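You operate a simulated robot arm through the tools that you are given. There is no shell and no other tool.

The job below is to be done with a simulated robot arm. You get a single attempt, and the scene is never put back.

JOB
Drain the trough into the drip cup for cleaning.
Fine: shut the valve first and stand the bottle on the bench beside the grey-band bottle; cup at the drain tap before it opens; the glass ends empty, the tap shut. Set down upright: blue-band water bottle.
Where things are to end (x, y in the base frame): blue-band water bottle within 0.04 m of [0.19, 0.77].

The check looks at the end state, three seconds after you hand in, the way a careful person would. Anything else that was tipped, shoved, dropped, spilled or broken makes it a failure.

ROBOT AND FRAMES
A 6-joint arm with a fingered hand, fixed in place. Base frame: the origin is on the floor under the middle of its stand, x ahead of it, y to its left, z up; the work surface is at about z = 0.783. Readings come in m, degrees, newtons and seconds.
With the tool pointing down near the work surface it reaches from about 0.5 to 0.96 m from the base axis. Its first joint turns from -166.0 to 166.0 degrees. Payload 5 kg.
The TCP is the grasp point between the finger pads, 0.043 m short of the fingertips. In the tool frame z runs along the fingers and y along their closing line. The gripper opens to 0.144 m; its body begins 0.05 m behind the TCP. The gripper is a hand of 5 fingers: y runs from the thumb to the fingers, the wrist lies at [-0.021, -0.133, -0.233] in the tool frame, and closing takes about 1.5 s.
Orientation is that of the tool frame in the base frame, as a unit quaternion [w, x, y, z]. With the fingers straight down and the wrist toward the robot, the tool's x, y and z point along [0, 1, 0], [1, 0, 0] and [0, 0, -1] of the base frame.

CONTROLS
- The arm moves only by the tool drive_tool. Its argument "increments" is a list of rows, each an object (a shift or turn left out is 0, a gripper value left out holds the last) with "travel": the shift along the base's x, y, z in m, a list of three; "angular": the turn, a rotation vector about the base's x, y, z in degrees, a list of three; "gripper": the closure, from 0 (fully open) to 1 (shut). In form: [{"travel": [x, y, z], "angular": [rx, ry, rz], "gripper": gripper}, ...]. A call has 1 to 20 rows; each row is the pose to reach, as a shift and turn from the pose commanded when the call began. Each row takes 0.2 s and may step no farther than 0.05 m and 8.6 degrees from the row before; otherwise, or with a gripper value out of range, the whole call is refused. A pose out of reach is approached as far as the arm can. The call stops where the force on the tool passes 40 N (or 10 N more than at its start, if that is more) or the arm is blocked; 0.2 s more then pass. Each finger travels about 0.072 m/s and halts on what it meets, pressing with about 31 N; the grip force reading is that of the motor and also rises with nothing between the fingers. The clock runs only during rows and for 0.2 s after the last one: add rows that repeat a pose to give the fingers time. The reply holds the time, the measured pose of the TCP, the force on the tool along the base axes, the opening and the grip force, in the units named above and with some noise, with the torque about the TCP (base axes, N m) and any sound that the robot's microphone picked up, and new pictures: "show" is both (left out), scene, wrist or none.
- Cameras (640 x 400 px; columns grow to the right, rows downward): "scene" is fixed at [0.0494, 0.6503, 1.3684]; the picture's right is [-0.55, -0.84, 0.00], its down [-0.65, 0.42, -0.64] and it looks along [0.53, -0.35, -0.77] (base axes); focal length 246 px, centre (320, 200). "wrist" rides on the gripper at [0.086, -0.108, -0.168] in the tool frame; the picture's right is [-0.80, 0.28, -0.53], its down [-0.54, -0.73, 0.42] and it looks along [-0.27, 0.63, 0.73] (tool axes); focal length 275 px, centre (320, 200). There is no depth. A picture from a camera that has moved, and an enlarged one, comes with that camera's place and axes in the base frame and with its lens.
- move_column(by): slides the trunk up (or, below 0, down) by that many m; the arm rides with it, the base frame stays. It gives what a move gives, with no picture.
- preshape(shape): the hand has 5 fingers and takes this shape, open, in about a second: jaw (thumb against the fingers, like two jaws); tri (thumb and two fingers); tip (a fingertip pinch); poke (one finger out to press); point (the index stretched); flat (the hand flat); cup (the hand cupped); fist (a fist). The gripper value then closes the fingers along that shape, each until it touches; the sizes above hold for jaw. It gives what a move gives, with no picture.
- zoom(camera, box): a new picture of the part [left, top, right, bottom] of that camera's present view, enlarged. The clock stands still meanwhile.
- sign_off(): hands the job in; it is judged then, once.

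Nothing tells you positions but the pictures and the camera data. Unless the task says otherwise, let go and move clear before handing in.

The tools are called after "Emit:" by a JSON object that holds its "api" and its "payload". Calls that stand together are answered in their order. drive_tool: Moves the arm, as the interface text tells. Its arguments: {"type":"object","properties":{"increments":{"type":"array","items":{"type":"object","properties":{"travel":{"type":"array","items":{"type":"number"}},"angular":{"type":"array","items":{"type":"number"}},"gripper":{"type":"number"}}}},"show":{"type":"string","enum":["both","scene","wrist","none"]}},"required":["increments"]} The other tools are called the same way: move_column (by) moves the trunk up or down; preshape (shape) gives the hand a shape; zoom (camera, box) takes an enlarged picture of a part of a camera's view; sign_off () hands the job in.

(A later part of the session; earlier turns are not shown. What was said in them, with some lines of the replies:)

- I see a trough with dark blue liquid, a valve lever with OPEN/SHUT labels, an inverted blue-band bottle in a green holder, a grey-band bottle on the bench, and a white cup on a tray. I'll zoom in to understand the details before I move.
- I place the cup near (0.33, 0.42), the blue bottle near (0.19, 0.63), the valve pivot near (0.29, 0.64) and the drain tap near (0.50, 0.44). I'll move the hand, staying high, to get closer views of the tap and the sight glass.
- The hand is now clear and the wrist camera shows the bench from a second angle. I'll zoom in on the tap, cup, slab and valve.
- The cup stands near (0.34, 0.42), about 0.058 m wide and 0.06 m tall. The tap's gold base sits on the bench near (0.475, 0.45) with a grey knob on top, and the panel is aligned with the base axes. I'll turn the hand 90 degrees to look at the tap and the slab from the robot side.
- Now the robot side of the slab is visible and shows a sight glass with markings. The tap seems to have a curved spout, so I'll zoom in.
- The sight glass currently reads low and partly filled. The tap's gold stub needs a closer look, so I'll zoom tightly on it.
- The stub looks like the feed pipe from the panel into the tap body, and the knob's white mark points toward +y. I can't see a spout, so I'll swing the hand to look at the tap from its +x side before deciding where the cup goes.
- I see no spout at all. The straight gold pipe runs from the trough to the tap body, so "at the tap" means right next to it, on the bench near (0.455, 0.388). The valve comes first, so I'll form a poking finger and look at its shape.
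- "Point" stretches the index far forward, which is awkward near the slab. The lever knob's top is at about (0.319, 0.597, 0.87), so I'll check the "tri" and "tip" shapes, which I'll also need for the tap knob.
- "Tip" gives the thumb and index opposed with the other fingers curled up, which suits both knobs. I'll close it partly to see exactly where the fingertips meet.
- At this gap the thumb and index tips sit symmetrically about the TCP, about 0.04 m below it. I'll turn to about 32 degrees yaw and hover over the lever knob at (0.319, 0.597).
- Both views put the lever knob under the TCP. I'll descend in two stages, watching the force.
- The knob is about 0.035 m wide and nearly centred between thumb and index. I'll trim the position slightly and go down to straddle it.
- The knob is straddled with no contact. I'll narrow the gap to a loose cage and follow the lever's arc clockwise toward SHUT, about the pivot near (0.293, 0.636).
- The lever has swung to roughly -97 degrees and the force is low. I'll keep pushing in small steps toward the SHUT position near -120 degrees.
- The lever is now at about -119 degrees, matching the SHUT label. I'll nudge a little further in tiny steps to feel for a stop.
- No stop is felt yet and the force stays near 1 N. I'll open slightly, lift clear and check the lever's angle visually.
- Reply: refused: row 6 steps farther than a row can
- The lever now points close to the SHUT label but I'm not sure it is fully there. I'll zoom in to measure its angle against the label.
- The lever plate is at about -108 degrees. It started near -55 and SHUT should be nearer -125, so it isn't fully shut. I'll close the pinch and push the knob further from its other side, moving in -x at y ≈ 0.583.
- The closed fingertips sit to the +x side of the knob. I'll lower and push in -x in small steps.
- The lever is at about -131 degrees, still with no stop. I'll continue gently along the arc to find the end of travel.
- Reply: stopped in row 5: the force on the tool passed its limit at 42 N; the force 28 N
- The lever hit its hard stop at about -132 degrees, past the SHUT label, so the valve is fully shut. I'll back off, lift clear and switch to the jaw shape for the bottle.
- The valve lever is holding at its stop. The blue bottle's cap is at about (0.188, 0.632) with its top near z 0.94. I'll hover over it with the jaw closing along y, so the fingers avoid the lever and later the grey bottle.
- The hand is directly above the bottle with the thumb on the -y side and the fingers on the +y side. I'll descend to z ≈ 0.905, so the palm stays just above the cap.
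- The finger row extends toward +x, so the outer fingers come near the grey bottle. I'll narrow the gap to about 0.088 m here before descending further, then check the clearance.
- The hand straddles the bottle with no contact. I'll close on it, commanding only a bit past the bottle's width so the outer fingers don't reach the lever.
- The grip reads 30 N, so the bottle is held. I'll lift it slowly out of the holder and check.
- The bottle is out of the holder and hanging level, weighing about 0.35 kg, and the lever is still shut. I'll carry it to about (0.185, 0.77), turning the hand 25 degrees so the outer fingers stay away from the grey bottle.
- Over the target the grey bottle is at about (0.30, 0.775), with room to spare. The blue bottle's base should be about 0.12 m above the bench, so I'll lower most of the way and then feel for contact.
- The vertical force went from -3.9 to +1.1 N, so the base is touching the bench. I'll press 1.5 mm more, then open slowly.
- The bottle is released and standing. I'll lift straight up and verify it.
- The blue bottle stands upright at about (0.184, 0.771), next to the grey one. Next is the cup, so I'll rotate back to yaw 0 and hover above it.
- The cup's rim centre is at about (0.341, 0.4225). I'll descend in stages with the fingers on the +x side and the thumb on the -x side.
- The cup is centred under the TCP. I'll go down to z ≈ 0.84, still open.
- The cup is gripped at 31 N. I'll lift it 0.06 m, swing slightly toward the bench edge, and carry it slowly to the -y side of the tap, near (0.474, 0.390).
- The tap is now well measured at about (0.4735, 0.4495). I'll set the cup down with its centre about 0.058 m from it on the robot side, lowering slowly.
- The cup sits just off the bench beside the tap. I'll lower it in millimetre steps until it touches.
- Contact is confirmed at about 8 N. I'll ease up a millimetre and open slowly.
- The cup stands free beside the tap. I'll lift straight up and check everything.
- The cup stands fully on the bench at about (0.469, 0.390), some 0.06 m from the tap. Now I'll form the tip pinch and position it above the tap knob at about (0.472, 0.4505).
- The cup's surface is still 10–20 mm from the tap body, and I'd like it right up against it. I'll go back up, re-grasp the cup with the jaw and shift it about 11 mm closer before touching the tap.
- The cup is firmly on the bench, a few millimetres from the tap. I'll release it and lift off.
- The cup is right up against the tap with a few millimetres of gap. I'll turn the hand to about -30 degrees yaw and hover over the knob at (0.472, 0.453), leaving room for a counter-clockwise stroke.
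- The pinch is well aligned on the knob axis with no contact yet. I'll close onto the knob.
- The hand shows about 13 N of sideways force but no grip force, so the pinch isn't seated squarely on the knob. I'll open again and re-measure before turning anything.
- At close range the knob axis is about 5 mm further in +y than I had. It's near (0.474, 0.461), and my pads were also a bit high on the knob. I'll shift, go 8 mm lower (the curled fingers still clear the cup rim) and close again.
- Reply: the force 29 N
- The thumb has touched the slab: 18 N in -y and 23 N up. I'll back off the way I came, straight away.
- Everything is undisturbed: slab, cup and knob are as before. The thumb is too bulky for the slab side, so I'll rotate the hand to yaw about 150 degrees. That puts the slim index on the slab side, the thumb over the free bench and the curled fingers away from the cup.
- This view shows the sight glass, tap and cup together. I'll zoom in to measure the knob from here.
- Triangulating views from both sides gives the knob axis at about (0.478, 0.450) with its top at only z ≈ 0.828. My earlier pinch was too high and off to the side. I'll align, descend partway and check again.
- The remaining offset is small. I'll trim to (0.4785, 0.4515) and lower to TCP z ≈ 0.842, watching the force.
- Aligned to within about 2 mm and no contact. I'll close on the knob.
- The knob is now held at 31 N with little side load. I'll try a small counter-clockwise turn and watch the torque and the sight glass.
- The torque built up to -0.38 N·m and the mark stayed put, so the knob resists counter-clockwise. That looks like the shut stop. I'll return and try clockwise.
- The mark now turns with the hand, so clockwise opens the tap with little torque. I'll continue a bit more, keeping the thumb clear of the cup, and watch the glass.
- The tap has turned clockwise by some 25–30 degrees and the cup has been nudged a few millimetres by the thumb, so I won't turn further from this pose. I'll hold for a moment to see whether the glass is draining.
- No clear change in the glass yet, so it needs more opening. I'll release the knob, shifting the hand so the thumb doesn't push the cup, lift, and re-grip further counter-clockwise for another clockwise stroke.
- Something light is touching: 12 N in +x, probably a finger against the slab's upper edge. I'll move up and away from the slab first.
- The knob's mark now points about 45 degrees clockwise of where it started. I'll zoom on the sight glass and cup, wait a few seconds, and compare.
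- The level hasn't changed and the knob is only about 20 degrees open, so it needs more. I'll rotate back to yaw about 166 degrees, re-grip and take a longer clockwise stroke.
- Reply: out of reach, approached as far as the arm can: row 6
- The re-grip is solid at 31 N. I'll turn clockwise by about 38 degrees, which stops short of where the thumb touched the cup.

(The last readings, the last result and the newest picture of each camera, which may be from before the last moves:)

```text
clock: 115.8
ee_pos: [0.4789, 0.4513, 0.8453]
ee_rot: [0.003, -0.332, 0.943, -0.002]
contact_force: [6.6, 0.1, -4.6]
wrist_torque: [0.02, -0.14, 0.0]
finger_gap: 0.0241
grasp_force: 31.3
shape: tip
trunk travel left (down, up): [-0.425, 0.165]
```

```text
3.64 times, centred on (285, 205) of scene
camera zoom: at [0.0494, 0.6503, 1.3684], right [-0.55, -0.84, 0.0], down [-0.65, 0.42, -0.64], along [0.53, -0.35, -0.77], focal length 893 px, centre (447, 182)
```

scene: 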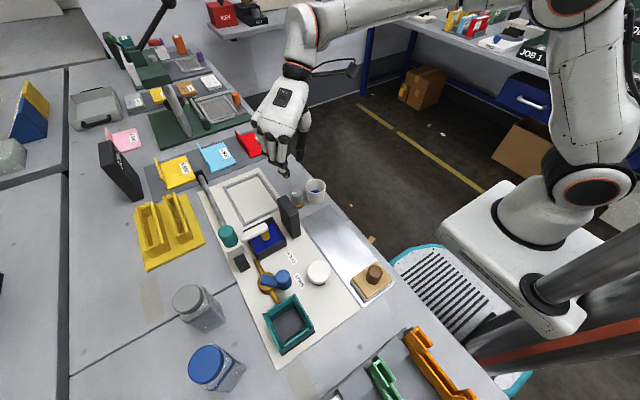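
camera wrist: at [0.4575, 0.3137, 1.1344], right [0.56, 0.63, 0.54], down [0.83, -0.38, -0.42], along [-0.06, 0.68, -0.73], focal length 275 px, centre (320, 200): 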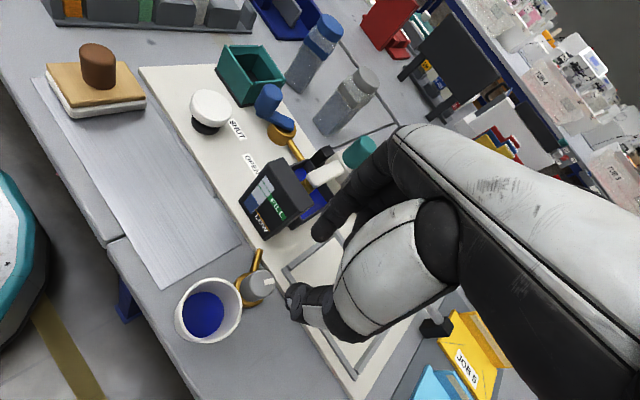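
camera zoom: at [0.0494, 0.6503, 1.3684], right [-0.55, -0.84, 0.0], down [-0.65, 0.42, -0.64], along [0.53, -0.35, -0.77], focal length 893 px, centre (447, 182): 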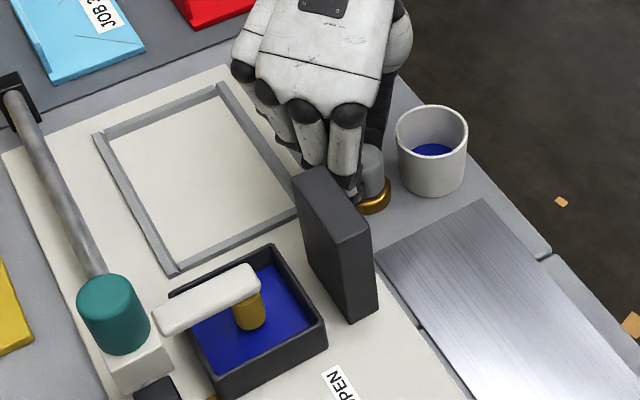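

The liquid in the cup is rising and the glass has dropped to about 30%, so it is draining into the cup. I'll hold here and let it run.

Emit:
{"api": "drive_tool", "payload": {"increments": [{"travel": [0, 0, 0]}, {"travel": [0, 0, 0]}, {"travel": [0, 0, 0]}, {"travel": [0, 0, 0]}, {"travel": [0, 0, 0]}, {"travel": [0, 0, 0]}, {"travel": [0, 0, 0]}, {"travel": [0, 0, 0]}, {"travel": [0, 0, 0]}, {"travel": [0, 0, 0]}, {"travel": [0, 0, 0]}, {"travel": [0, 0, 0]}, {"travel": [0, 0, 0]}, {"travel": [0, 0, 0]}, {"travel": [0, 0, 0]}, {"travel": [0, 0, 0]}, {"travel": [0, 0, 0]}, {"travel": [0, 0, 0]}, {"travel": [0, 0, 0]}, {"travel": [0, 0, 0]}], "show": "none"}}

Emit:
{"api": "zoom", "payload": {"camera": "wrist", "box": [200, 130, 380, 310]}}

Emit:
{"api": "zoom", "payload": {"camera": "wrist", "box": [280, 110, 370, 200]}}

Emit:
{"api": "zoom", "payload": {"camera": "scene", "box": [230, 150, 340, 260]}}

```text
clock: 120.0
ee_pos: [0.4797, 0.4508, 0.8447]
ee_rot: [0.003, -0.333, 0.943, -0.001]
contact_force: [6.2, -0.7, -5.4]
wrist_torque: [-0.01, -0.11, 0.02]
finger_gap: 0.0243
grasp_force: 30.6
shape: tip
trunk travel left (down, up): [-0.425, 0.165]
```

```text
2.22 times, centred on (290, 220) of wrist
camera zoom: at [0.4787, 0.3126, 1.0122], right [0.44, 0.72, 0.54], down [0.88, -0.23, -0.42], along [-0.18, 0.66, -0.73], focal length 612 px, centre (387, 156)
```

zoom: 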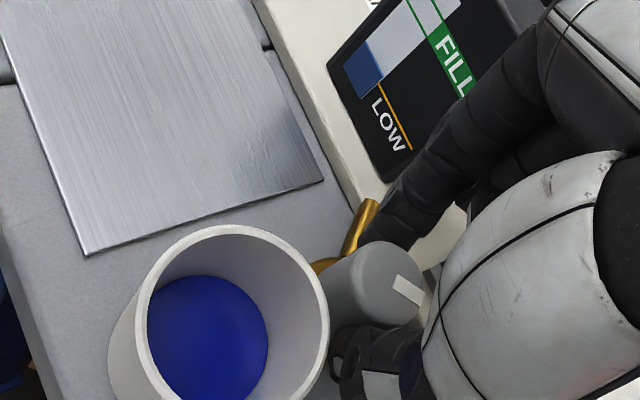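

```text
4.44 times, centred on (325, 155) of wrist
camera zoom: at [0.4787, 0.3126, 1.0122], right [0.44, 0.72, 0.54], down [0.88, -0.23, -0.42], along [-0.18, 0.66, -0.73], focal length 1224 px, centre (298, 400)
```

zoom: 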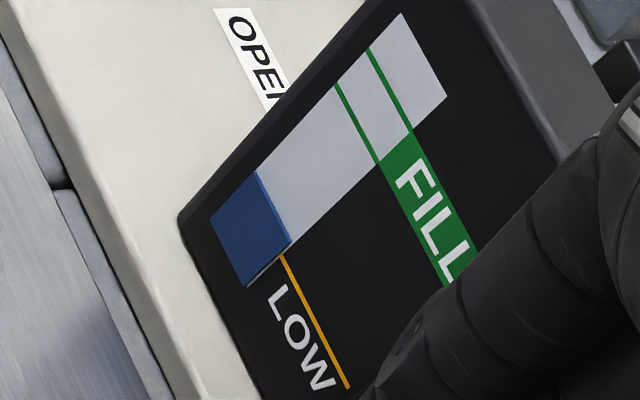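

```text
3.64 times, centred on (285, 205) of scene
camera zoom: at [0.0494, 0.6503, 1.3684], right [-0.55, -0.84, 0.0], down [-0.65, 0.42, -0.64], along [0.53, -0.35, -0.77], focal length 893 px, centre (447, 182)
```

zoom: 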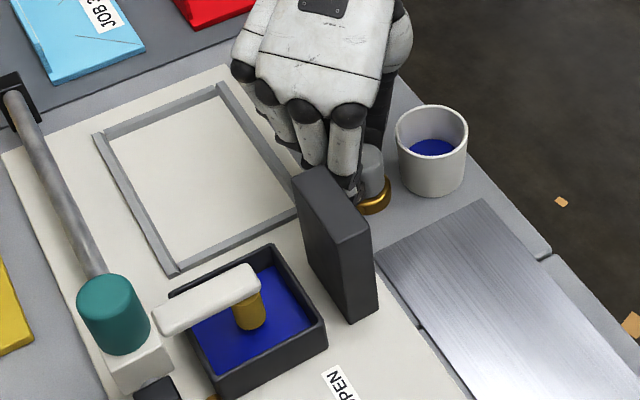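

The glass keeps dropping and the cup has plenty of room. I'll keep holding.

Emit:
{"api": "drive_tool", "payload": {"increments": [{"travel": [0, 0, 0]}, {"travel": [0, 0, 0]}, {"travel": [0, 0, 0]}, {"travel": [0, 0, 0]}, {"travel": [0, 0, 0]}, {"travel": [0, 0, 0]}, {"travel": [0, 0, 0]}, {"travel": [0, 0, 0]}, {"travel": [0, 0, 0]}, {"travel": [0, 0, 0]}, {"travel": [0, 0, 0]}, {"travel": [0, 0, 0]}, {"travel": [0, 0, 0]}, {"travel": [0, 0, 0]}, {"travel": [0, 0, 0]}, {"travel": [0, 0, 0]}, {"travel": [0, 0, 0]}, {"travel": [0, 0, 0]}, {"travel": [0, 0, 0]}, {"travel": [0, 0, 0]}], "show": "none"}}

Emit:
{"api": "drive_tool", "payload": {"increments": [{"travel": [0, 0, 0]}, {"travel": [0, 0, 0]}, {"travel": [0, 0, 0]}, {"travel": [0, 0, 0]}, {"travel": [0, 0, 0]}, {"travel": [0, 0, 0]}, {"travel": [0, 0, 0]}, {"travel": [0, 0, 0]}, {"travel": [0, 0, 0]}, {"travel": [0, 0, 0]}, {"travel": [0, 0, 0]}, {"travel": [0, 0, 0]}, {"travel": [0, 0, 0]}, {"travel": [0, 0, 0]}, {"travel": [0, 0, 0]}, {"travel": [0, 0, 0]}, {"travel": [0, 0, 0]}, {"travel": [0, 0, 0]}, {"travel": [0, 0, 0]}, {"travel": [0, 0, 0]}], "show": "none"}}

Emit:
{"api": "zoom", "payload": {"camera": "wrist", "box": [200, 130, 380, 310]}}

Emit:
{"api": "zoom", "payload": {"camera": "wrist", "box": [280, 110, 370, 200]}}

Emit:
{"api": "zoom", "payload": {"camera": "scene", "box": [230, 150, 340, 260]}}

```text
clock: 124.2
ee_pos: [0.4795, 0.4518, 0.8451]
ee_rot: [0.003, -0.332, 0.943, -0.001]
contact_force: [5.9, -0.9, -5.7]
wrist_torque: [-0.01, -0.15, 0.06]
finger_gap: 0.0246
grasp_force: 30.8
shape: tip
trunk travel left (down, up): [-0.425, 0.165]
```

```text
clock: 128.4
ee_pos: [0.4793, 0.4516, 0.845]
ee_rot: [0.003, -0.331, 0.943, -0.001]
contact_force: [5.8, -0.8, -6.1]
wrist_torque: [0.01, -0.09, 0.01]
finger_gap: 0.0246
grasp_force: 31.3
shape: tip
trunk travel left (down, up): [-0.425, 0.165]
```

```text
2.22 times, centred on (290, 220) of wrist
camera zoom: at [0.4787, 0.3126, 1.0122], right [0.44, 0.72, 0.54], down [0.88, -0.23, -0.42], along [-0.18, 0.66, -0.73], focal length 612 px, centre (387, 156)
```

zoom: 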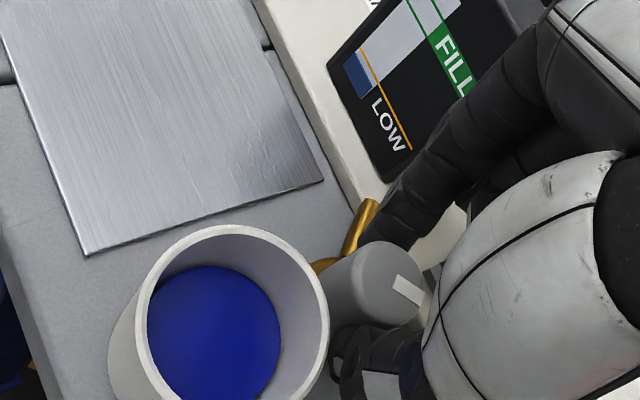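

```text
4.44 times, centred on (325, 155) of wrist
camera zoom: at [0.4787, 0.3126, 1.0122], right [0.44, 0.72, 0.54], down [0.88, -0.23, -0.42], along [-0.18, 0.66, -0.73], focal length 1224 px, centre (298, 400)
```

zoom: 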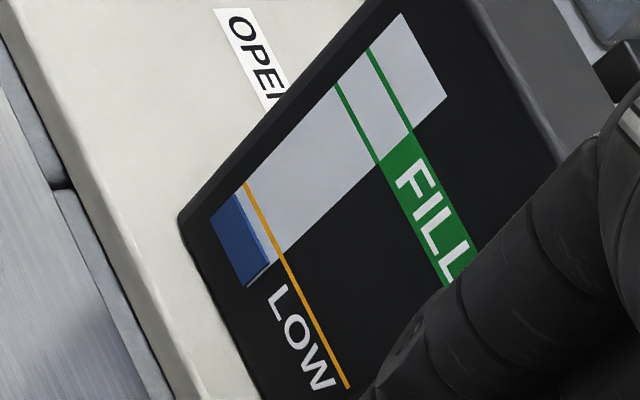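

```text
3.64 times, centred on (285, 205) of scene
camera zoom: at [0.0494, 0.6503, 1.3684], right [-0.55, -0.84, 0.0], down [-0.65, 0.42, -0.64], along [0.53, -0.35, -0.77], focal length 893 px, centre (447, 182)
```

zoom: 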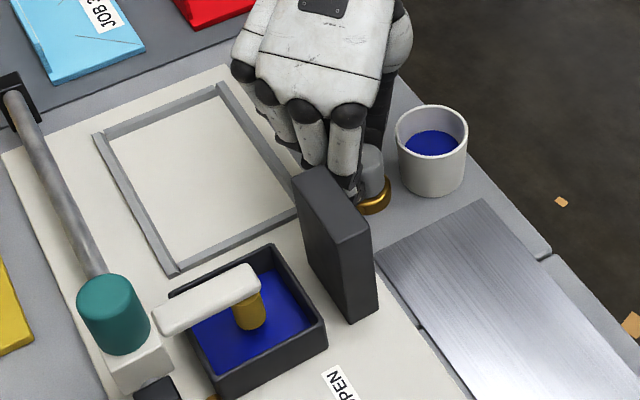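

Now below the LOW line at about 12%, with the cup comfortably below its rim. About 10 more seconds.

Emit:
{"api": "drive_tool", "payload": {"increments": [{"travel": [0, 0, 0]}, {"travel": [0, 0, 0]}, {"travel": [0, 0, 0]}, {"travel": [0, 0, 0]}, {"travel": [0, 0, 0]}, {"travel": [0, 0, 0]}, {"travel": [0, 0, 0]}, {"travel": [0, 0, 0]}, {"travel": [0, 0, 0]}, {"travel": [0, 0, 0]}, {"travel": [0, 0, 0]}, {"travel": [0, 0, 0]}, {"travel": [0, 0, 0]}, {"travel": [0, 0, 0]}, {"travel": [0, 0, 0]}, {"travel": [0, 0, 0]}, {"travel": [0, 0, 0]}, {"travel": [0, 0, 0]}, {"travel": [0, 0, 0]}, {"travel": [0, 0, 0]}], "show": "none"}}

Emit:
{"api": "drive_tool", "payload": {"increments": [{"travel": [0, 0, 0]}, {"travel": [0, 0, 0]}, {"travel": [0, 0, 0]}, {"travel": [0, 0, 0]}, {"travel": [0, 0, 0]}, {"travel": [0, 0, 0]}, {"travel": [0, 0, 0]}, {"travel": [0, 0, 0]}, {"travel": [0, 0, 0]}, {"travel": [0, 0, 0]}, {"travel": [0, 0, 0]}, {"travel": [0, 0, 0]}, {"travel": [0, 0, 0]}, {"travel": [0, 0, 0]}, {"travel": [0, 0, 0]}, {"travel": [0, 0, 0]}, {"travel": [0, 0, 0]}, {"travel": [0, 0, 0]}, {"travel": [0, 0, 0]}, {"travel": [0, 0, 0]}], "show": "none"}}

Emit:
{"api": "drive_tool", "payload": {"increments": [{"travel": [0, 0, 0]}, {"travel": [0, 0, 0]}, {"travel": [0, 0, 0]}, {"travel": [0, 0, 0]}, {"travel": [0, 0, 0]}, {"travel": [0, 0, 0]}, {"travel": [0, 0, 0]}, {"travel": [0, 0, 0]}, {"travel": [0, 0, 0]}, {"travel": [0, 0, 0]}, {"travel": [0, 0, 0]}, {"travel": [0, 0, 0]}, {"travel": [0, 0, 0]}, {"travel": [0, 0, 0]}], "show": "none"}}

Emit:
{"api": "zoom", "payload": {"camera": "wrist", "box": [200, 130, 380, 310]}}

Emit:
{"api": "zoom", "payload": {"camera": "wrist", "box": [280, 110, 370, 200]}}

Emit:
{"api": "zoom", "payload": {"camera": "scene", "box": [230, 150, 340, 260]}}

```text
clock: 132.6
ee_pos: [0.4794, 0.4531, 0.8456]
ee_rot: [0.003, -0.332, 0.943, -0.002]
contact_force: [5.8, -0.3, -5.6]
wrist_torque: [0.03, -0.11, 0.03]
finger_gap: 0.0244
grasp_force: 31.1
shape: tip
trunk travel left (down, up): [-0.425, 0.165]
```

```text
clock: 136.8
ee_pos: [0.4802, 0.4515, 0.8446]
ee_rot: [0.003, -0.332, 0.943, 0.0]
contact_force: [6.7, -0.4, -5.4]
wrist_torque: [0.01, -0.13, 0.03]
finger_gap: 0.0244
grasp_force: 30.7
shape: tip
trunk travel left (down, up): [-0.425, 0.165]
```

```text
clock: 139.8
ee_pos: [0.4796, 0.4523, 0.8447]
ee_rot: [0.002, -0.333, 0.943, 0.0]
contact_force: [6.9, -0.3, -4.4]
wrist_torque: [-0.02, -0.11, 0.03]
finger_gap: 0.0243
grasp_force: 30.9
shape: tip
trunk travel left (down, up): [-0.425, 0.165]
```

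```text
2.22 times, centred on (290, 220) of wrist
camera zoom: at [0.4787, 0.3126, 1.0122], right [0.44, 0.72, 0.54], down [0.88, -0.23, -0.42], along [-0.18, 0.66, -0.73], focal length 612 px, centre (387, 156)
```

zoom: 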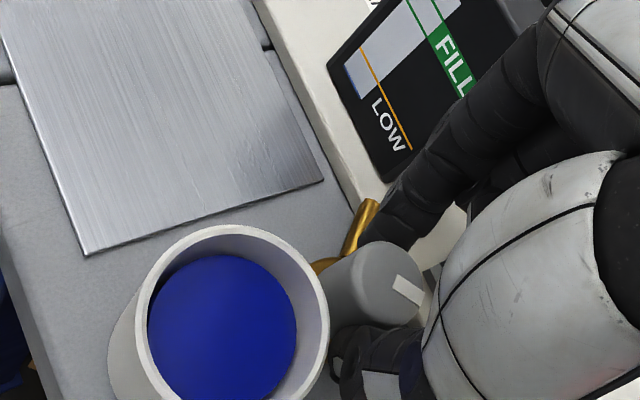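

```text
4.44 times, centred on (325, 155) of wrist
camera zoom: at [0.4787, 0.3126, 1.0122], right [0.44, 0.72, 0.54], down [0.88, -0.23, -0.42], along [-0.18, 0.66, -0.73], focal length 1224 px, centre (298, 400)
```

zoom: 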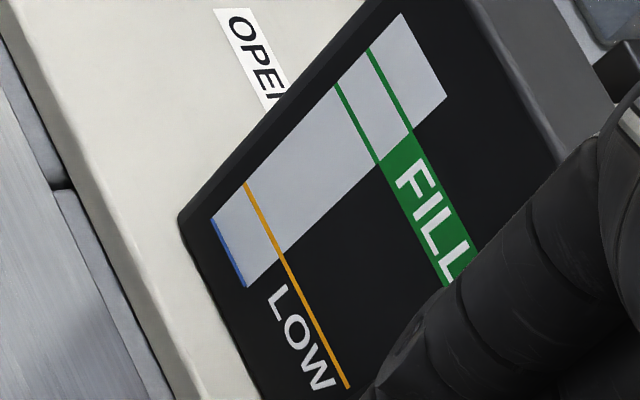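

```text
3.64 times, centred on (285, 205) of scene
camera zoom: at [0.0494, 0.6503, 1.3684], right [-0.55, -0.84, 0.0], down [-0.65, 0.42, -0.64], along [0.53, -0.35, -0.77], focal length 893 px, centre (447, 182)
```

zoom: 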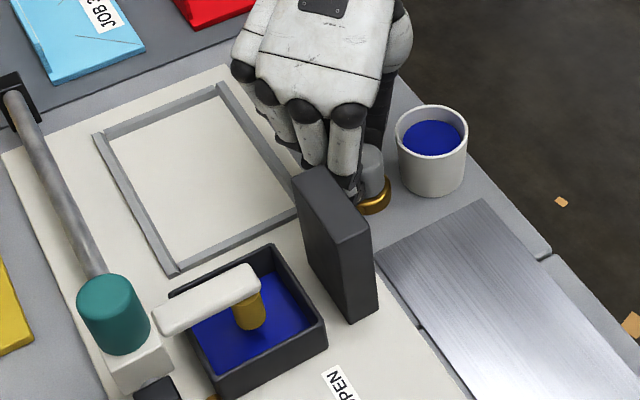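

The glass shows only a sliver. I'll wait a few more seconds to make sure it's fully empty.

Emit:
{"api": "drive_tool", "payload": {"increments": [{"travel": [0, 0, 0]}, {"travel": [0, 0, 0]}, {"travel": [0, 0, 0]}, {"travel": [0, 0, 0]}, {"travel": [0, 0, 0]}, {"travel": [0, 0, 0]}, {"travel": [0, 0, 0]}, {"travel": [0, 0, 0]}, {"travel": [0, 0, 0]}, {"travel": [0, 0, 0]}, {"travel": [0, 0, 0]}, {"travel": [0, 0, 0]}, {"travel": [0, 0, 0]}, {"travel": [0, 0, 0]}, {"travel": [0, 0, 0]}, {"travel": [0, 0, 0]}, {"travel": [0, 0, 0]}, {"travel": [0, 0, 0]}, {"travel": [0, 0, 0]}, {"travel": [0, 0, 0]}], "show": "none"}}

Emit:
{"api": "zoom", "payload": {"camera": "wrist", "box": [280, 110, 370, 200]}}

Emit:
{"api": "zoom", "payload": {"camera": "wrist", "box": [200, 130, 380, 310]}}

Emit:
{"api": "zoom", "payload": {"camera": "scene", "box": [240, 190, 340, 260]}}

```text
clock: 144.0
ee_pos: [0.4791, 0.4514, 0.8449]
ee_rot: [0.003, -0.332, 0.943, -0.001]
contact_force: [6.1, -0.4, -5.4]
wrist_torque: [-0.01, -0.09, -0.02]
finger_gap: 0.0242
grasp_force: 31.7
shape: tip
trunk travel left (down, up): [-0.425, 0.165]
```

```text
4.44 times, centred on (325, 155) of wrist
camera zoom: at [0.4787, 0.3126, 1.0122], right [0.44, 0.72, 0.54], down [0.88, -0.23, -0.42], along [-0.18, 0.66, -0.73], focal length 1224 px, centre (298, 400)
```

zoom: 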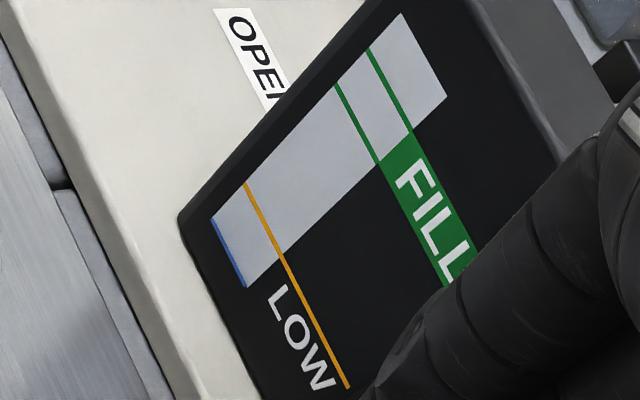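

```text
2.22 times, centred on (290, 220) of wrist
camera zoom: at [0.4787, 0.3126, 1.0122], right [0.44, 0.72, 0.54], down [0.88, -0.23, -0.42], along [-0.18, 0.66, -0.73], focal length 612 px, centre (387, 156)
```

zoom: 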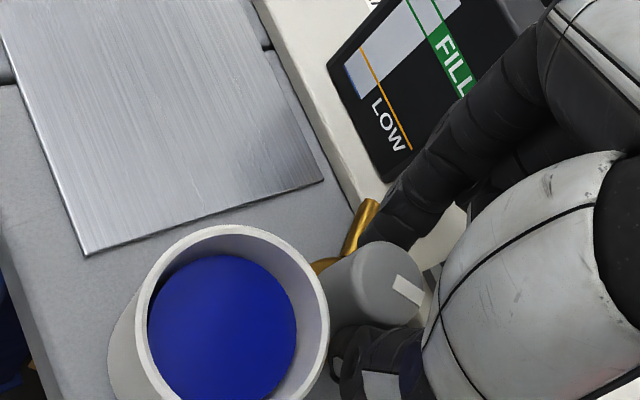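

```text
5.71 times, centred on (290, 225) of scene
camera zoom: at [0.0494, 0.6503, 1.3684], right [-0.55, -0.84, 0.0], down [-0.65, 0.42, -0.64], along [0.53, -0.35, -0.77], focal length 1403 px, centre (491, 57)
```

zoom: 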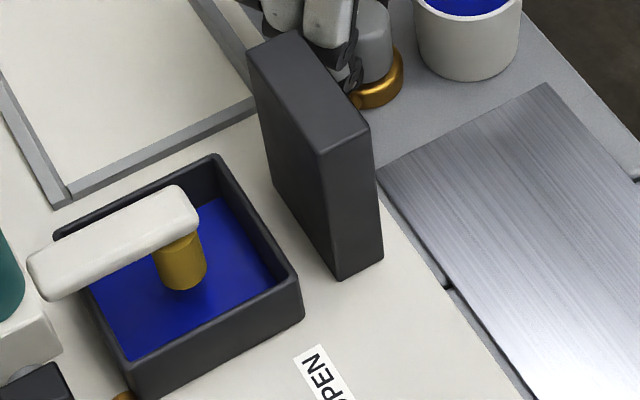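

The glass reading and cup level are now steady, so the trough has drained and nothing was spilled. Now I'll shut the tap, turning counter-clockwise with the current grip.

Emit:
{"api": "drive_tool", "payload": {"increments": [{"angular": [0, 0, 5]}, {"angular": [0, 0, 10]}, {"angular": [0, 0, 15]}, {"angular": [0, 0, 20]}, {"angular": [0, 0, 25]}, {"angular": [0, 0, 30]}, {"angular": [0, 0, 34]}, {"angular": [0, 0, 37]}, {"angular": [0, 0, 37]}], "show": "none"}}

Emit:
{"api": "zoom", "payload": {"camera": "wrist", "box": [230, 180, 370, 320]}}

```text
clock: 146.0
ee_pos: [0.4797, 0.4521, 0.8447]
ee_rot: [0.002, -0.615, 0.789, 0.001]
contact_force: [2.6, -0.1, -0.8]
wrist_torque: [-0.02, -0.06, 0.0]
finger_gap: 0.0246
grasp_force: 30.8
shape: tip
trunk travel left (down, up): [-0.425, 0.165]
```

```text
2.86 times, centred on (300, 250) of wrist
camera zoom: at [0.5616, 0.3408, 1.0121], right [-0.08, 0.84, 0.54], down [0.84, 0.35, -0.42], along [-0.54, 0.42, -0.73], focal length 786 px, centre (377, 57)
```

zoom: 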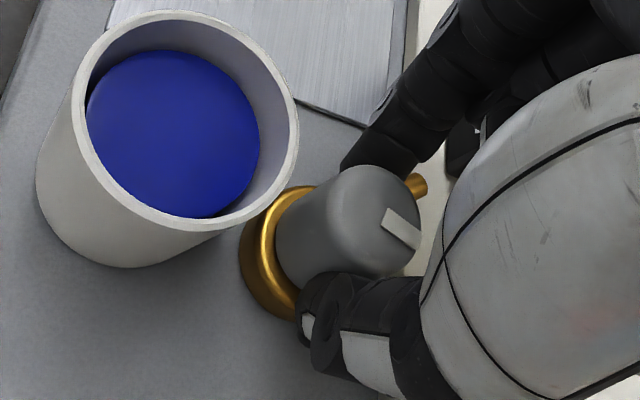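

The knob followed. I'll release, lift, rotate back to yaw about 132 degrees with a narrow gap so the thumb clears the cup, and re-grip for the last closing stroke.

Emit:
{"api": "drive_tool", "payload": {"increments": [{"gripper": 0.75}, {"gripper": 0.64}, {"gripper": 0.62}, {"travel": [0, 0, 0.03], "gripper": 0.62}, {"travel": [0, 0, 0.065]}, {"travel": [0, 0, 0.065], "angular": [0, 0, -8]}, {"travel": [0, 0, 0.065], "angular": [0, 0, -16]}, {"travel": [0, 0, 0.065], "angular": [0, 0, -24]}, {"travel": [0, 0, 0.065], "angular": [0, 0, -32]}, {"travel": [0, 0, 0.065], "angular": [0, 0, -34]}, {"travel": [0, 0, 0.065], "angular": [0, 0, -34]}], "show": "none"}}

Emit:
{"api": "zoom", "payload": {"camera": "wrist", "box": [210, 170, 350, 320]}}

Emit:
{"api": "zoom", "payload": {"camera": "scene", "box": [260, 140, 340, 220]}}

```text
clock: 148.4
ee_pos: [0.4779, 0.4505, 0.91]
ee_rot: [0.003, -0.356, 0.935, 0.0]
contact_force: [0.0, 0.3, -0.4]
wrist_torque: [-0.02, -0.04, 0.01]
finger_gap: 0.0542
grasp_force: 0.1
shape: tip
trunk travel left (down, up): [-0.425, 0.165]
```

```text
2.67 times, centred on (280, 245) of wrist
camera zoom: at [0.4846, 0.3125, 1.0775], right [0.4, 0.74, 0.54], down [0.89, -0.18, -0.42], along [-0.21, 0.65, -0.73], focal length 734 px, centre (427, 80)
```

zoom: 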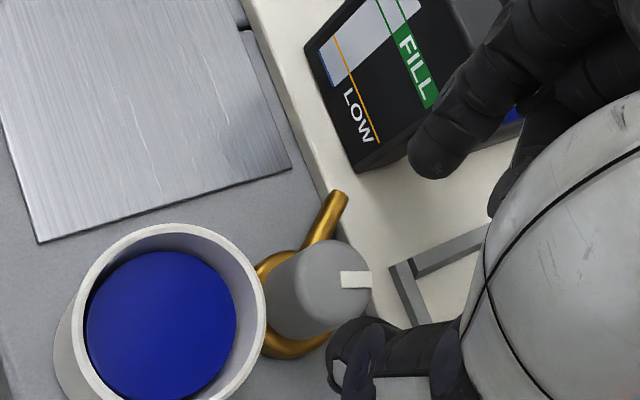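

```text
5.00 times, centred on (300, 180) of scene
camera zoom: at [0.0494, 0.6503, 1.3684], right [-0.55, -0.84, 0.0], down [-0.65, 0.42, -0.64], along [0.53, -0.35, -0.77], focal length 1228 px, centre (420, 300)
```

zoom: 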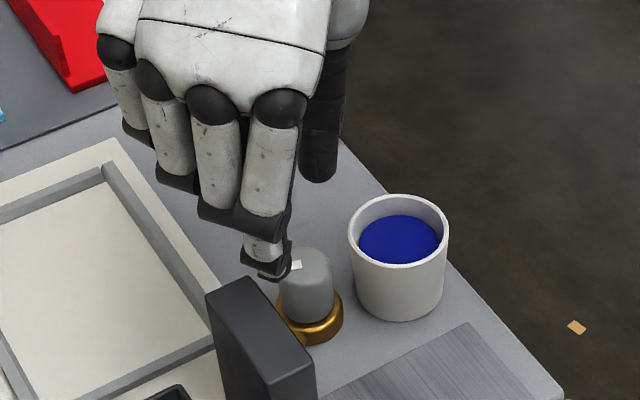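

Emit:
{"api": "drive_tool", "payload": {"increments": [{"travel": [0.001, 0.001, -0.02]}, {"travel": [0.001, 0.001, -0.04]}, {"travel": [0.001, 0.001, -0.055]}, {"travel": [0.001, 0.001, -0.065]}, {"travel": [0.001, 0.001, -0.065]}], "show": "none"}}

Emit:
{"api": "zoom", "payload": {"camera": "wrist", "box": [230, 170, 370, 320]}}

Emit:
{"api": "zoom", "payload": {"camera": "scene", "box": [260, 150, 340, 230]}}

```text
clock: 149.6
ee_pos: [0.4801, 0.4524, 0.8454]
ee_rot: [0.003, -0.357, 0.934, 0.0]
contact_force: [1.3, -9.1, 0.8]
wrist_torque: [0.25, 0.12, 0.33]
finger_gap: 0.0522
grasp_force: 0.1
shape: tip
trunk travel left (down, up): [-0.425, 0.165]
```

```text
2.67 times, centred on (300, 245) of wrist
camera zoom: at [0.4861, 0.3129, 1.0132], right [0.4, 0.74, 0.54], down [0.89, -0.18, -0.42], along [-0.21, 0.65, -0.73], focal length 734 px, centre (373, 80)
```

zoom: 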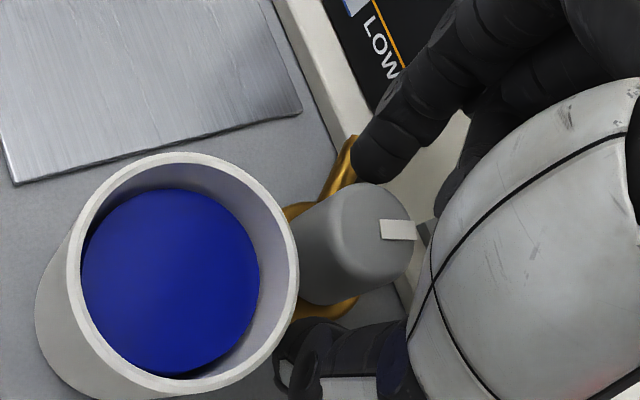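

```text
5.00 times, centred on (300, 190) of scene
camera zoom: at [0.0494, 0.6503, 1.3684], right [-0.55, -0.84, 0.0], down [-0.65, 0.42, -0.64], along [0.53, -0.35, -0.77], focal length 1228 px, centre (420, 250)
```

zoom: 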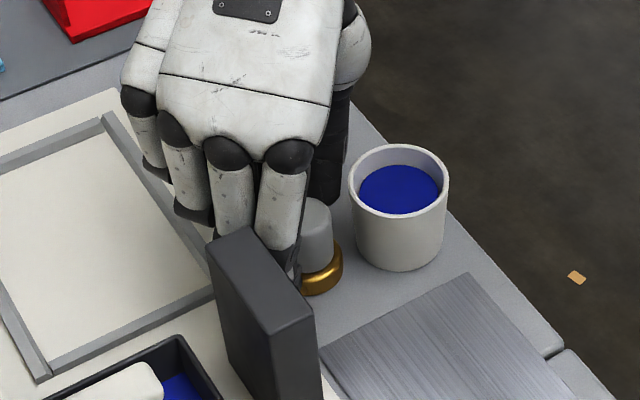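

There's a light 9 N touch on the index side, but closing moves it inward. I'll close on the knob now.

Emit:
{"api": "drive_tool", "payload": {"increments": [{"gripper": 0.72}, {"gripper": 0.82}, {"gripper": 0.88}, {"gripper": 0.88}, {"gripper": 0.88}], "show": "none"}}

Emit:
{"api": "zoom", "payload": {"camera": "wrist", "box": [230, 170, 370, 320]}}

```text
clock: 150.8
ee_pos: [0.4806, 0.4519, 0.8462]
ee_rot: [0.002, -0.357, 0.934, -0.001]
contact_force: [3.0, -0.7, -0.6]
wrist_torque: [-0.05, -0.12, -0.01]
finger_gap: 0.022
grasp_force: 31.2
shape: tip
trunk travel left (down, up): [-0.425, 0.165]
```

```text
2.67 times, centred on (300, 245) of wrist
camera zoom: at [0.4863, 0.3137, 1.0132], right [0.4, 0.74, 0.54], down [0.89, -0.18, -0.42], along [-0.21, 0.65, -0.73], focal length 734 px, centre (373, 80)
```

zoom: 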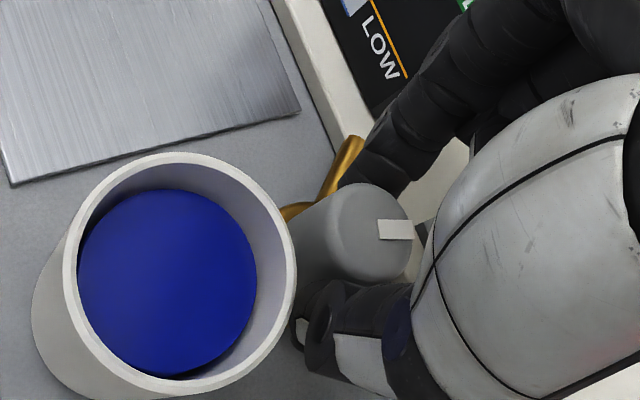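

The grip is back at 31 N with no stray load. I'll turn counter-clockwise toward the shut stop.

Emit:
{"api": "drive_tool", "payload": {"increments": [{"angular": [0, 0, 5]}, {"angular": [0, 0, 10]}, {"angular": [0, 0, 15]}, {"angular": [0, 0, 20]}, {"angular": [0, 0, 20]}], "show": "none"}}

Emit:
{"api": "zoom", "payload": {"camera": "wrist", "box": [230, 170, 370, 320]}}

```text
clock: 152.0
ee_pos: [0.4796, 0.4529, 0.8464]
ee_rot: [0.002, -0.513, 0.858, 0.0]
contact_force: [-0.1, 0.2, 3.4]
wrist_torque: [0.02, 0.04, -0.08]
finger_gap: 0.022
grasp_force: 31.1
shape: tip
trunk travel left (down, up): [-0.425, 0.165]
```

```text
2.67 times, centred on (300, 245) of wrist
camera zoom: at [0.533, 0.3243, 1.013], right [0.12, 0.83, 0.54], down [0.9, 0.14, -0.42], along [-0.42, 0.53, -0.73], focal length 734 px, centre (373, 80)
```

zoom: 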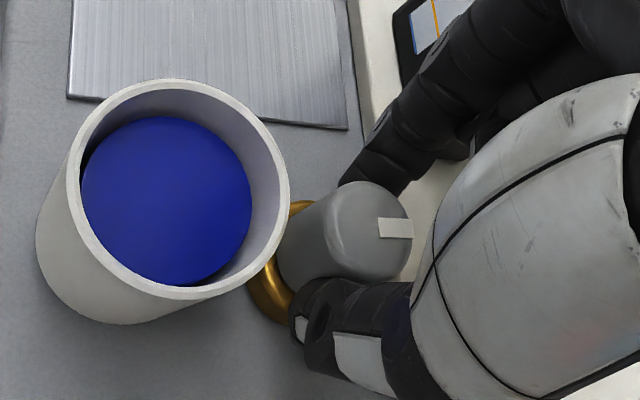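

Emit:
{"api": "drive_tool", "payload": {"increments": [{"angular": [0, 0, 4]}, {"angular": [0, 0, 8]}, {"angular": [0, 0, 12]}, {"angular": [0, 0, 12]}], "show": "none"}}

Emit:
{"api": "zoom", "payload": {"camera": "wrist", "box": [230, 170, 370, 320]}}

```text
clock: 153.0
ee_pos: [0.4794, 0.4545, 0.846]
ee_rot: [0.004, -0.601, 0.799, 0.0]
contact_force: [6.8, 16.2, 9.2]
wrist_torque: [0.57, -0.21, -0.37]
finger_gap: 0.0229
grasp_force: 30.3
shape: tip
trunk travel left (down, up): [-0.425, 0.165]
```

```text
2.67 times, centred on (300, 245) of wrist
camera zoom: at [0.5585, 0.3395, 1.0127], right [-0.05, 0.84, 0.54], down [0.85, 0.32, -0.42], along [-0.52, 0.44, -0.73], focal length 734 px, centre (373, 80)
```

zoom: 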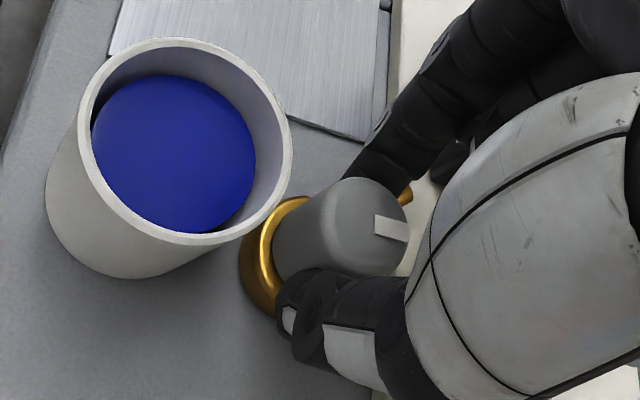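

The torque again rose to -0.37 N·m and the mark points +y as it did at the start, so the tap is fully shut. I'll open the fingers and lift clear.

Emit:
{"api": "drive_tool", "payload": {"increments": [{"gripper": 0.8}, {"gripper": 0.7}, {"gripper": 0.6}, {"gripper": 0.55}, {"gripper": 0.55}, {"travel": [0, 0, 0.03]}, {"travel": [0, 0, 0.07]}, {"travel": [0, 0, 0.11]}, {"travel": [0, 0, 0.15]}, {"travel": [0, 0, 0.15]}]}}

Emit:
{"api": "zoom", "payload": {"camera": "wrist", "box": [160, 180, 330, 340]}}

Emit:
{"api": "zoom", "payload": {"camera": "scene", "box": [230, 150, 340, 260]}}

```text
clock: 155.2
ee_pos: [0.48, 0.4514, 0.9972]
ee_rot: [0.004, -0.599, 0.801, -0.001]
contact_force: [-0.7, 0.0, 0.0]
wrist_torque: [0.01, -0.03, 0.01]
finger_gap: 0.0641
grasp_force: 0.0
shape: tip
trunk travel left (down, up): [-0.425, 0.165]
camera wrist: at [0.5565, 0.3369, 1.1642], right [-0.05, 0.84, 0.54], down [0.85, 0.32, -0.42], along [-0.52, 0.44, -0.73], focal length 275 px, centre (320, 200)
```

scene: 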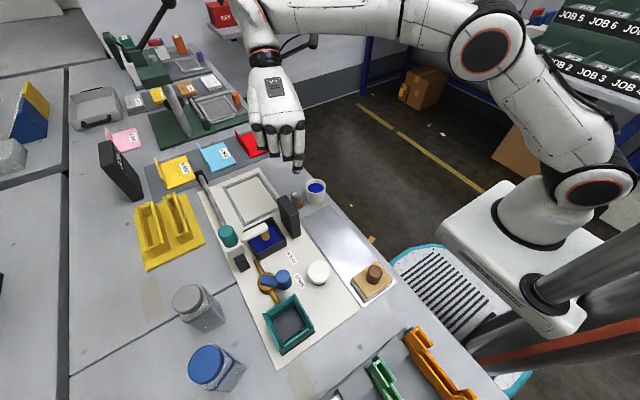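
wrist: 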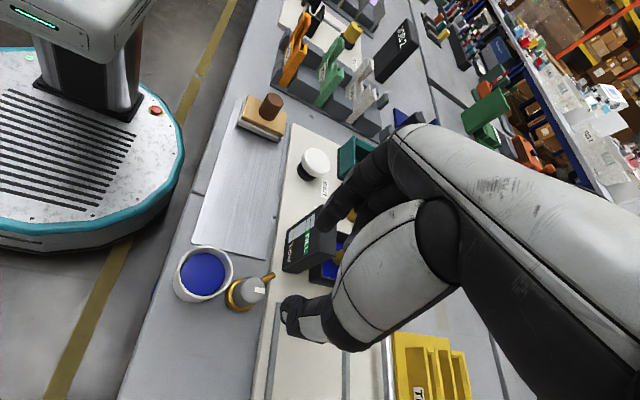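

```text
2.50 times, centred on (245, 260) of wrist
camera zoom: at [0.5565, 0.3369, 1.1642], right [-0.05, 0.84, 0.54], down [0.85, 0.32, -0.42], along [-0.52, 0.44, -0.73], focal length 688 px, centre (508, 50)
```

zoom: 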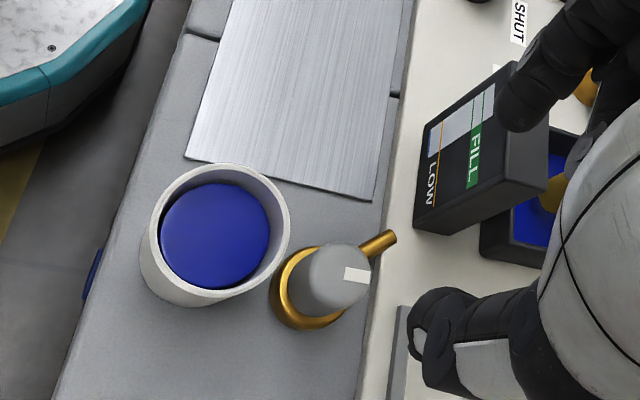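

```text
3.64 times, centred on (285, 205) of scene
camera zoom: at [0.0494, 0.6503, 1.3684], right [-0.55, -0.84, 0.0], down [-0.65, 0.42, -0.64], along [0.53, -0.35, -0.77], focal length 893 px, centre (447, 182)
```

zoom: 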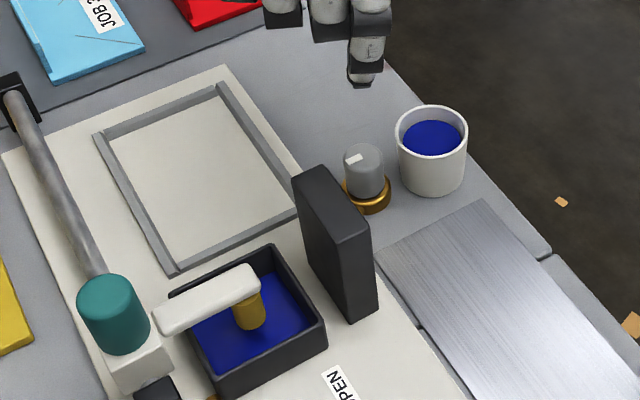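

The tap mark matches its initial direction and the cup is upright and full of blue. I'll move the hand clear and inspect the sight glass, valve, bottle and cup one last time.

Emit:
{"api": "drive_tool", "payload": {"increments": [{"travel": [-0.01, -0.012, 0.02], "angular": [0, 0, -8]}, {"travel": [-0.02, -0.024, 0.03], "angular": [0, 0, -16]}, {"travel": [-0.03, -0.036, 0.03], "angular": [0, 0, -24]}, {"travel": [-0.04, -0.048, 0.03], "angular": [0, 0, -32]}, {"travel": [-0.05, -0.06, 0.03], "angular": [0, 0, -40]}, {"travel": [-0.06, -0.072, 0.03], "angular": [0, 0, -48]}, {"travel": [-0.07, -0.084, 0.03], "angular": [0, 0, -56]}, {"travel": [-0.08, -0.096, 0.03], "angular": [0, 0, -64]}, {"travel": [-0.08, -0.1, 0.03], "angular": [0, 0, -72]}, {"travel": [-0.08, -0.1, 0.03], "angular": [0, 0, -75]}, {"travel": [-0.08, -0.1, 0.03], "angular": [0, 0, -75]}]}}

Emit:
{"api": "zoom", "payload": {"camera": "wrist", "box": [220, 150, 330, 270]}}

Emit:
{"api": "zoom", "payload": {"camera": "scene", "box": [150, 170, 350, 390]}}

```text
clock: 157.6
ee_pos: [0.3995, 0.3525, 1.0256]
ee_rot: [0.003, 0.011, 1.0, -0.002]
contact_force: [-0.1, 0.4, -0.3]
wrist_torque: [0.0, 0.0, 0.03]
finger_gap: 0.0644
grasp_force: 0.1
shape: tip
trunk travel left (down, up): [-0.425, 0.165]
camera wrist: at [0.309, 0.2457, 1.1925], right [0.8, 0.27, 0.54], down [0.53, -0.74, -0.42], along [0.29, 0.62, -0.73], focal length 275 px, centre (320, 200)
```

scene: 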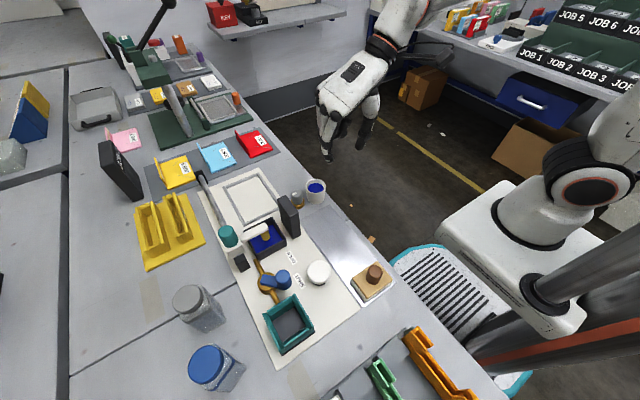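
wrist: 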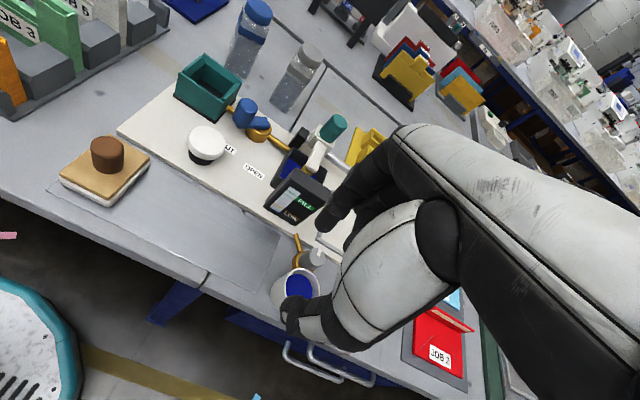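

```text
3.33 times, centred on (275, 210) of wrist
camera zoom: at [0.309, 0.2457, 1.1925], right [0.8, 0.27, 0.54], down [0.53, -0.74, -0.42], along [0.29, 0.62, -0.73], focal length 918 px, centre (470, 167)
```

zoom: 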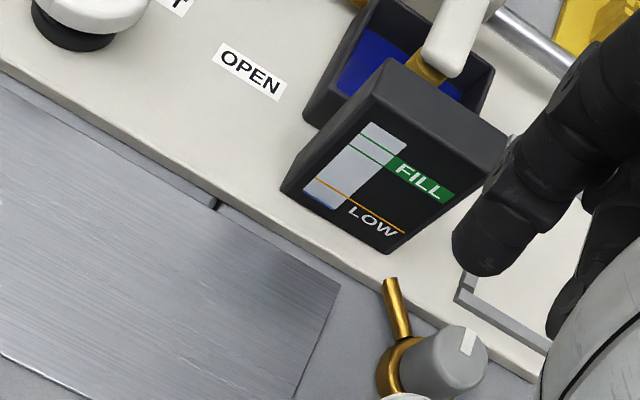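

```text
1.82 times, centred on (250, 280) of scene
camera zoom: at [0.0494, 0.6503, 1.3684], right [-0.55, -0.84, 0.0], down [-0.65, 0.42, -0.64], along [0.53, -0.35, -0.77], focal length 446 px, centre (447, 54)
```

zoom: 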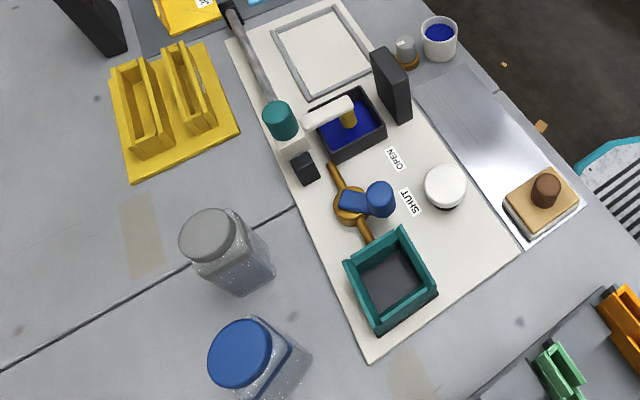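

Emit:
{"api": "zoom", "payload": {"camera": "wrist", "box": [265, 180, 325, 225]}}

Emit:
{"api": "zoom", "payload": {"camera": "scene", "box": [280, 165, 340, 215]}}

Emit:
{"api": "zoom", "payload": {"camera": "scene", "box": [235, 210, 300, 260]}}

```text
8.89 times, centred on (295, 202) of wrist
camera zoom: at [0.309, 0.2457, 1.1925], right [0.8, 0.27, 0.54], down [0.53, -0.74, -0.42], along [0.29, 0.62, -0.73], focal length 2447 px, centre (542, 178)
```

zoom: 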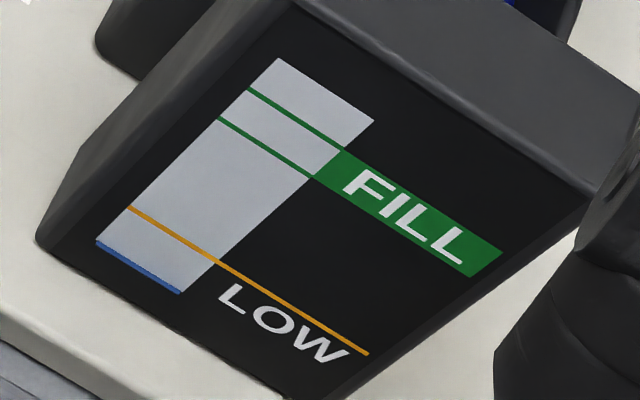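

```text
8.00 times, centred on (310, 190) of scene
camera zoom: at [0.0494, 0.6503, 1.3684], right [-0.55, -0.84, 0.0], down [-0.65, 0.42, -0.64], along [0.53, -0.35, -0.77], focal length 1964 px, centre (400, 280)
```

zoom: 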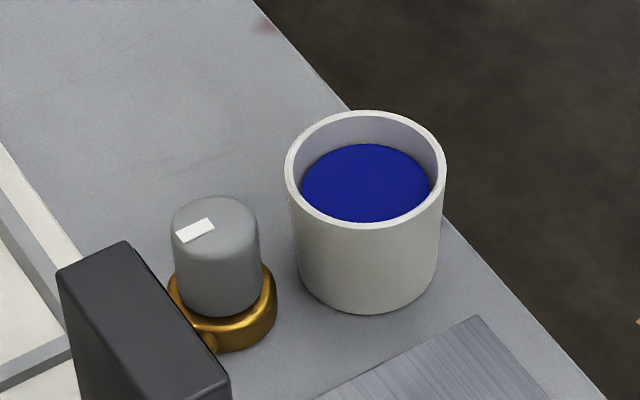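

```text
8.00 times, centred on (268, 235) of scene
camera zoom: at [0.0494, 0.6503, 1.3684], right [-0.55, -0.84, 0.0], down [-0.65, 0.42, -0.64], along [0.53, -0.35, -0.77], focal length 1964 px, centre (740, -80)
```

zoom: 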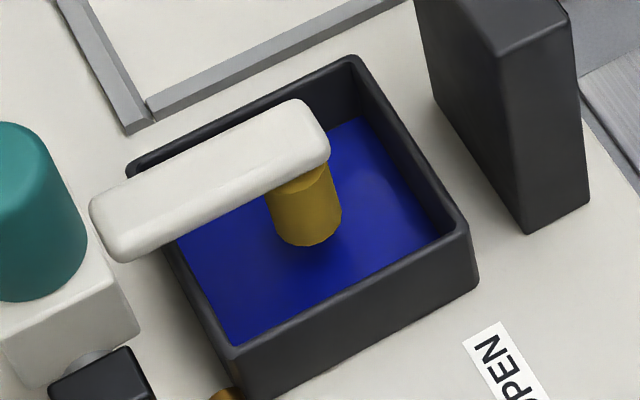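

The glass is empty, the tap is shut, and the cup stands upright by the tap with nothing spilled. The valve is on SHUT, the blue-band bottle stands beside the grey one at about (0.184, 0.771), and the hand is clear. I'll hand in the job.

Emit:
{"api": "sign_off", "payload": {}}

```text
The job is handed in.
```

The trough is drained into the drip cup and the job is handed in; I don't have the check's verdict yet.

- **Valve:** I turned it clockwise past the SHUT label to its hard stop before touching anything else.
- **Blue-band bottle:** it stands upright beside the grey-band bottle at about (0.184, 0.771), roughly 6 mm from the target point.
- **Cup:** it was in place beside the tap before the tap opened, and now holds the drained liquid. It is upright on the bench with the level below the rim. My thumb nudged it about 4 mm while I was turning the tap.
- **Glass:** it reads empty, with only a thin line at the bottom edge that stopped changing while the tap was still open. The trough floor still looks blue, so a film may be left in it.
- **Tap:** it is back at its shut stop, with the white mark pointing as it did at the start.

While positioning at the tap, my fingers touched the gauge block two or three times (up to about 29 N). It did not look moved in the pictures afterwards. I saw no spill.
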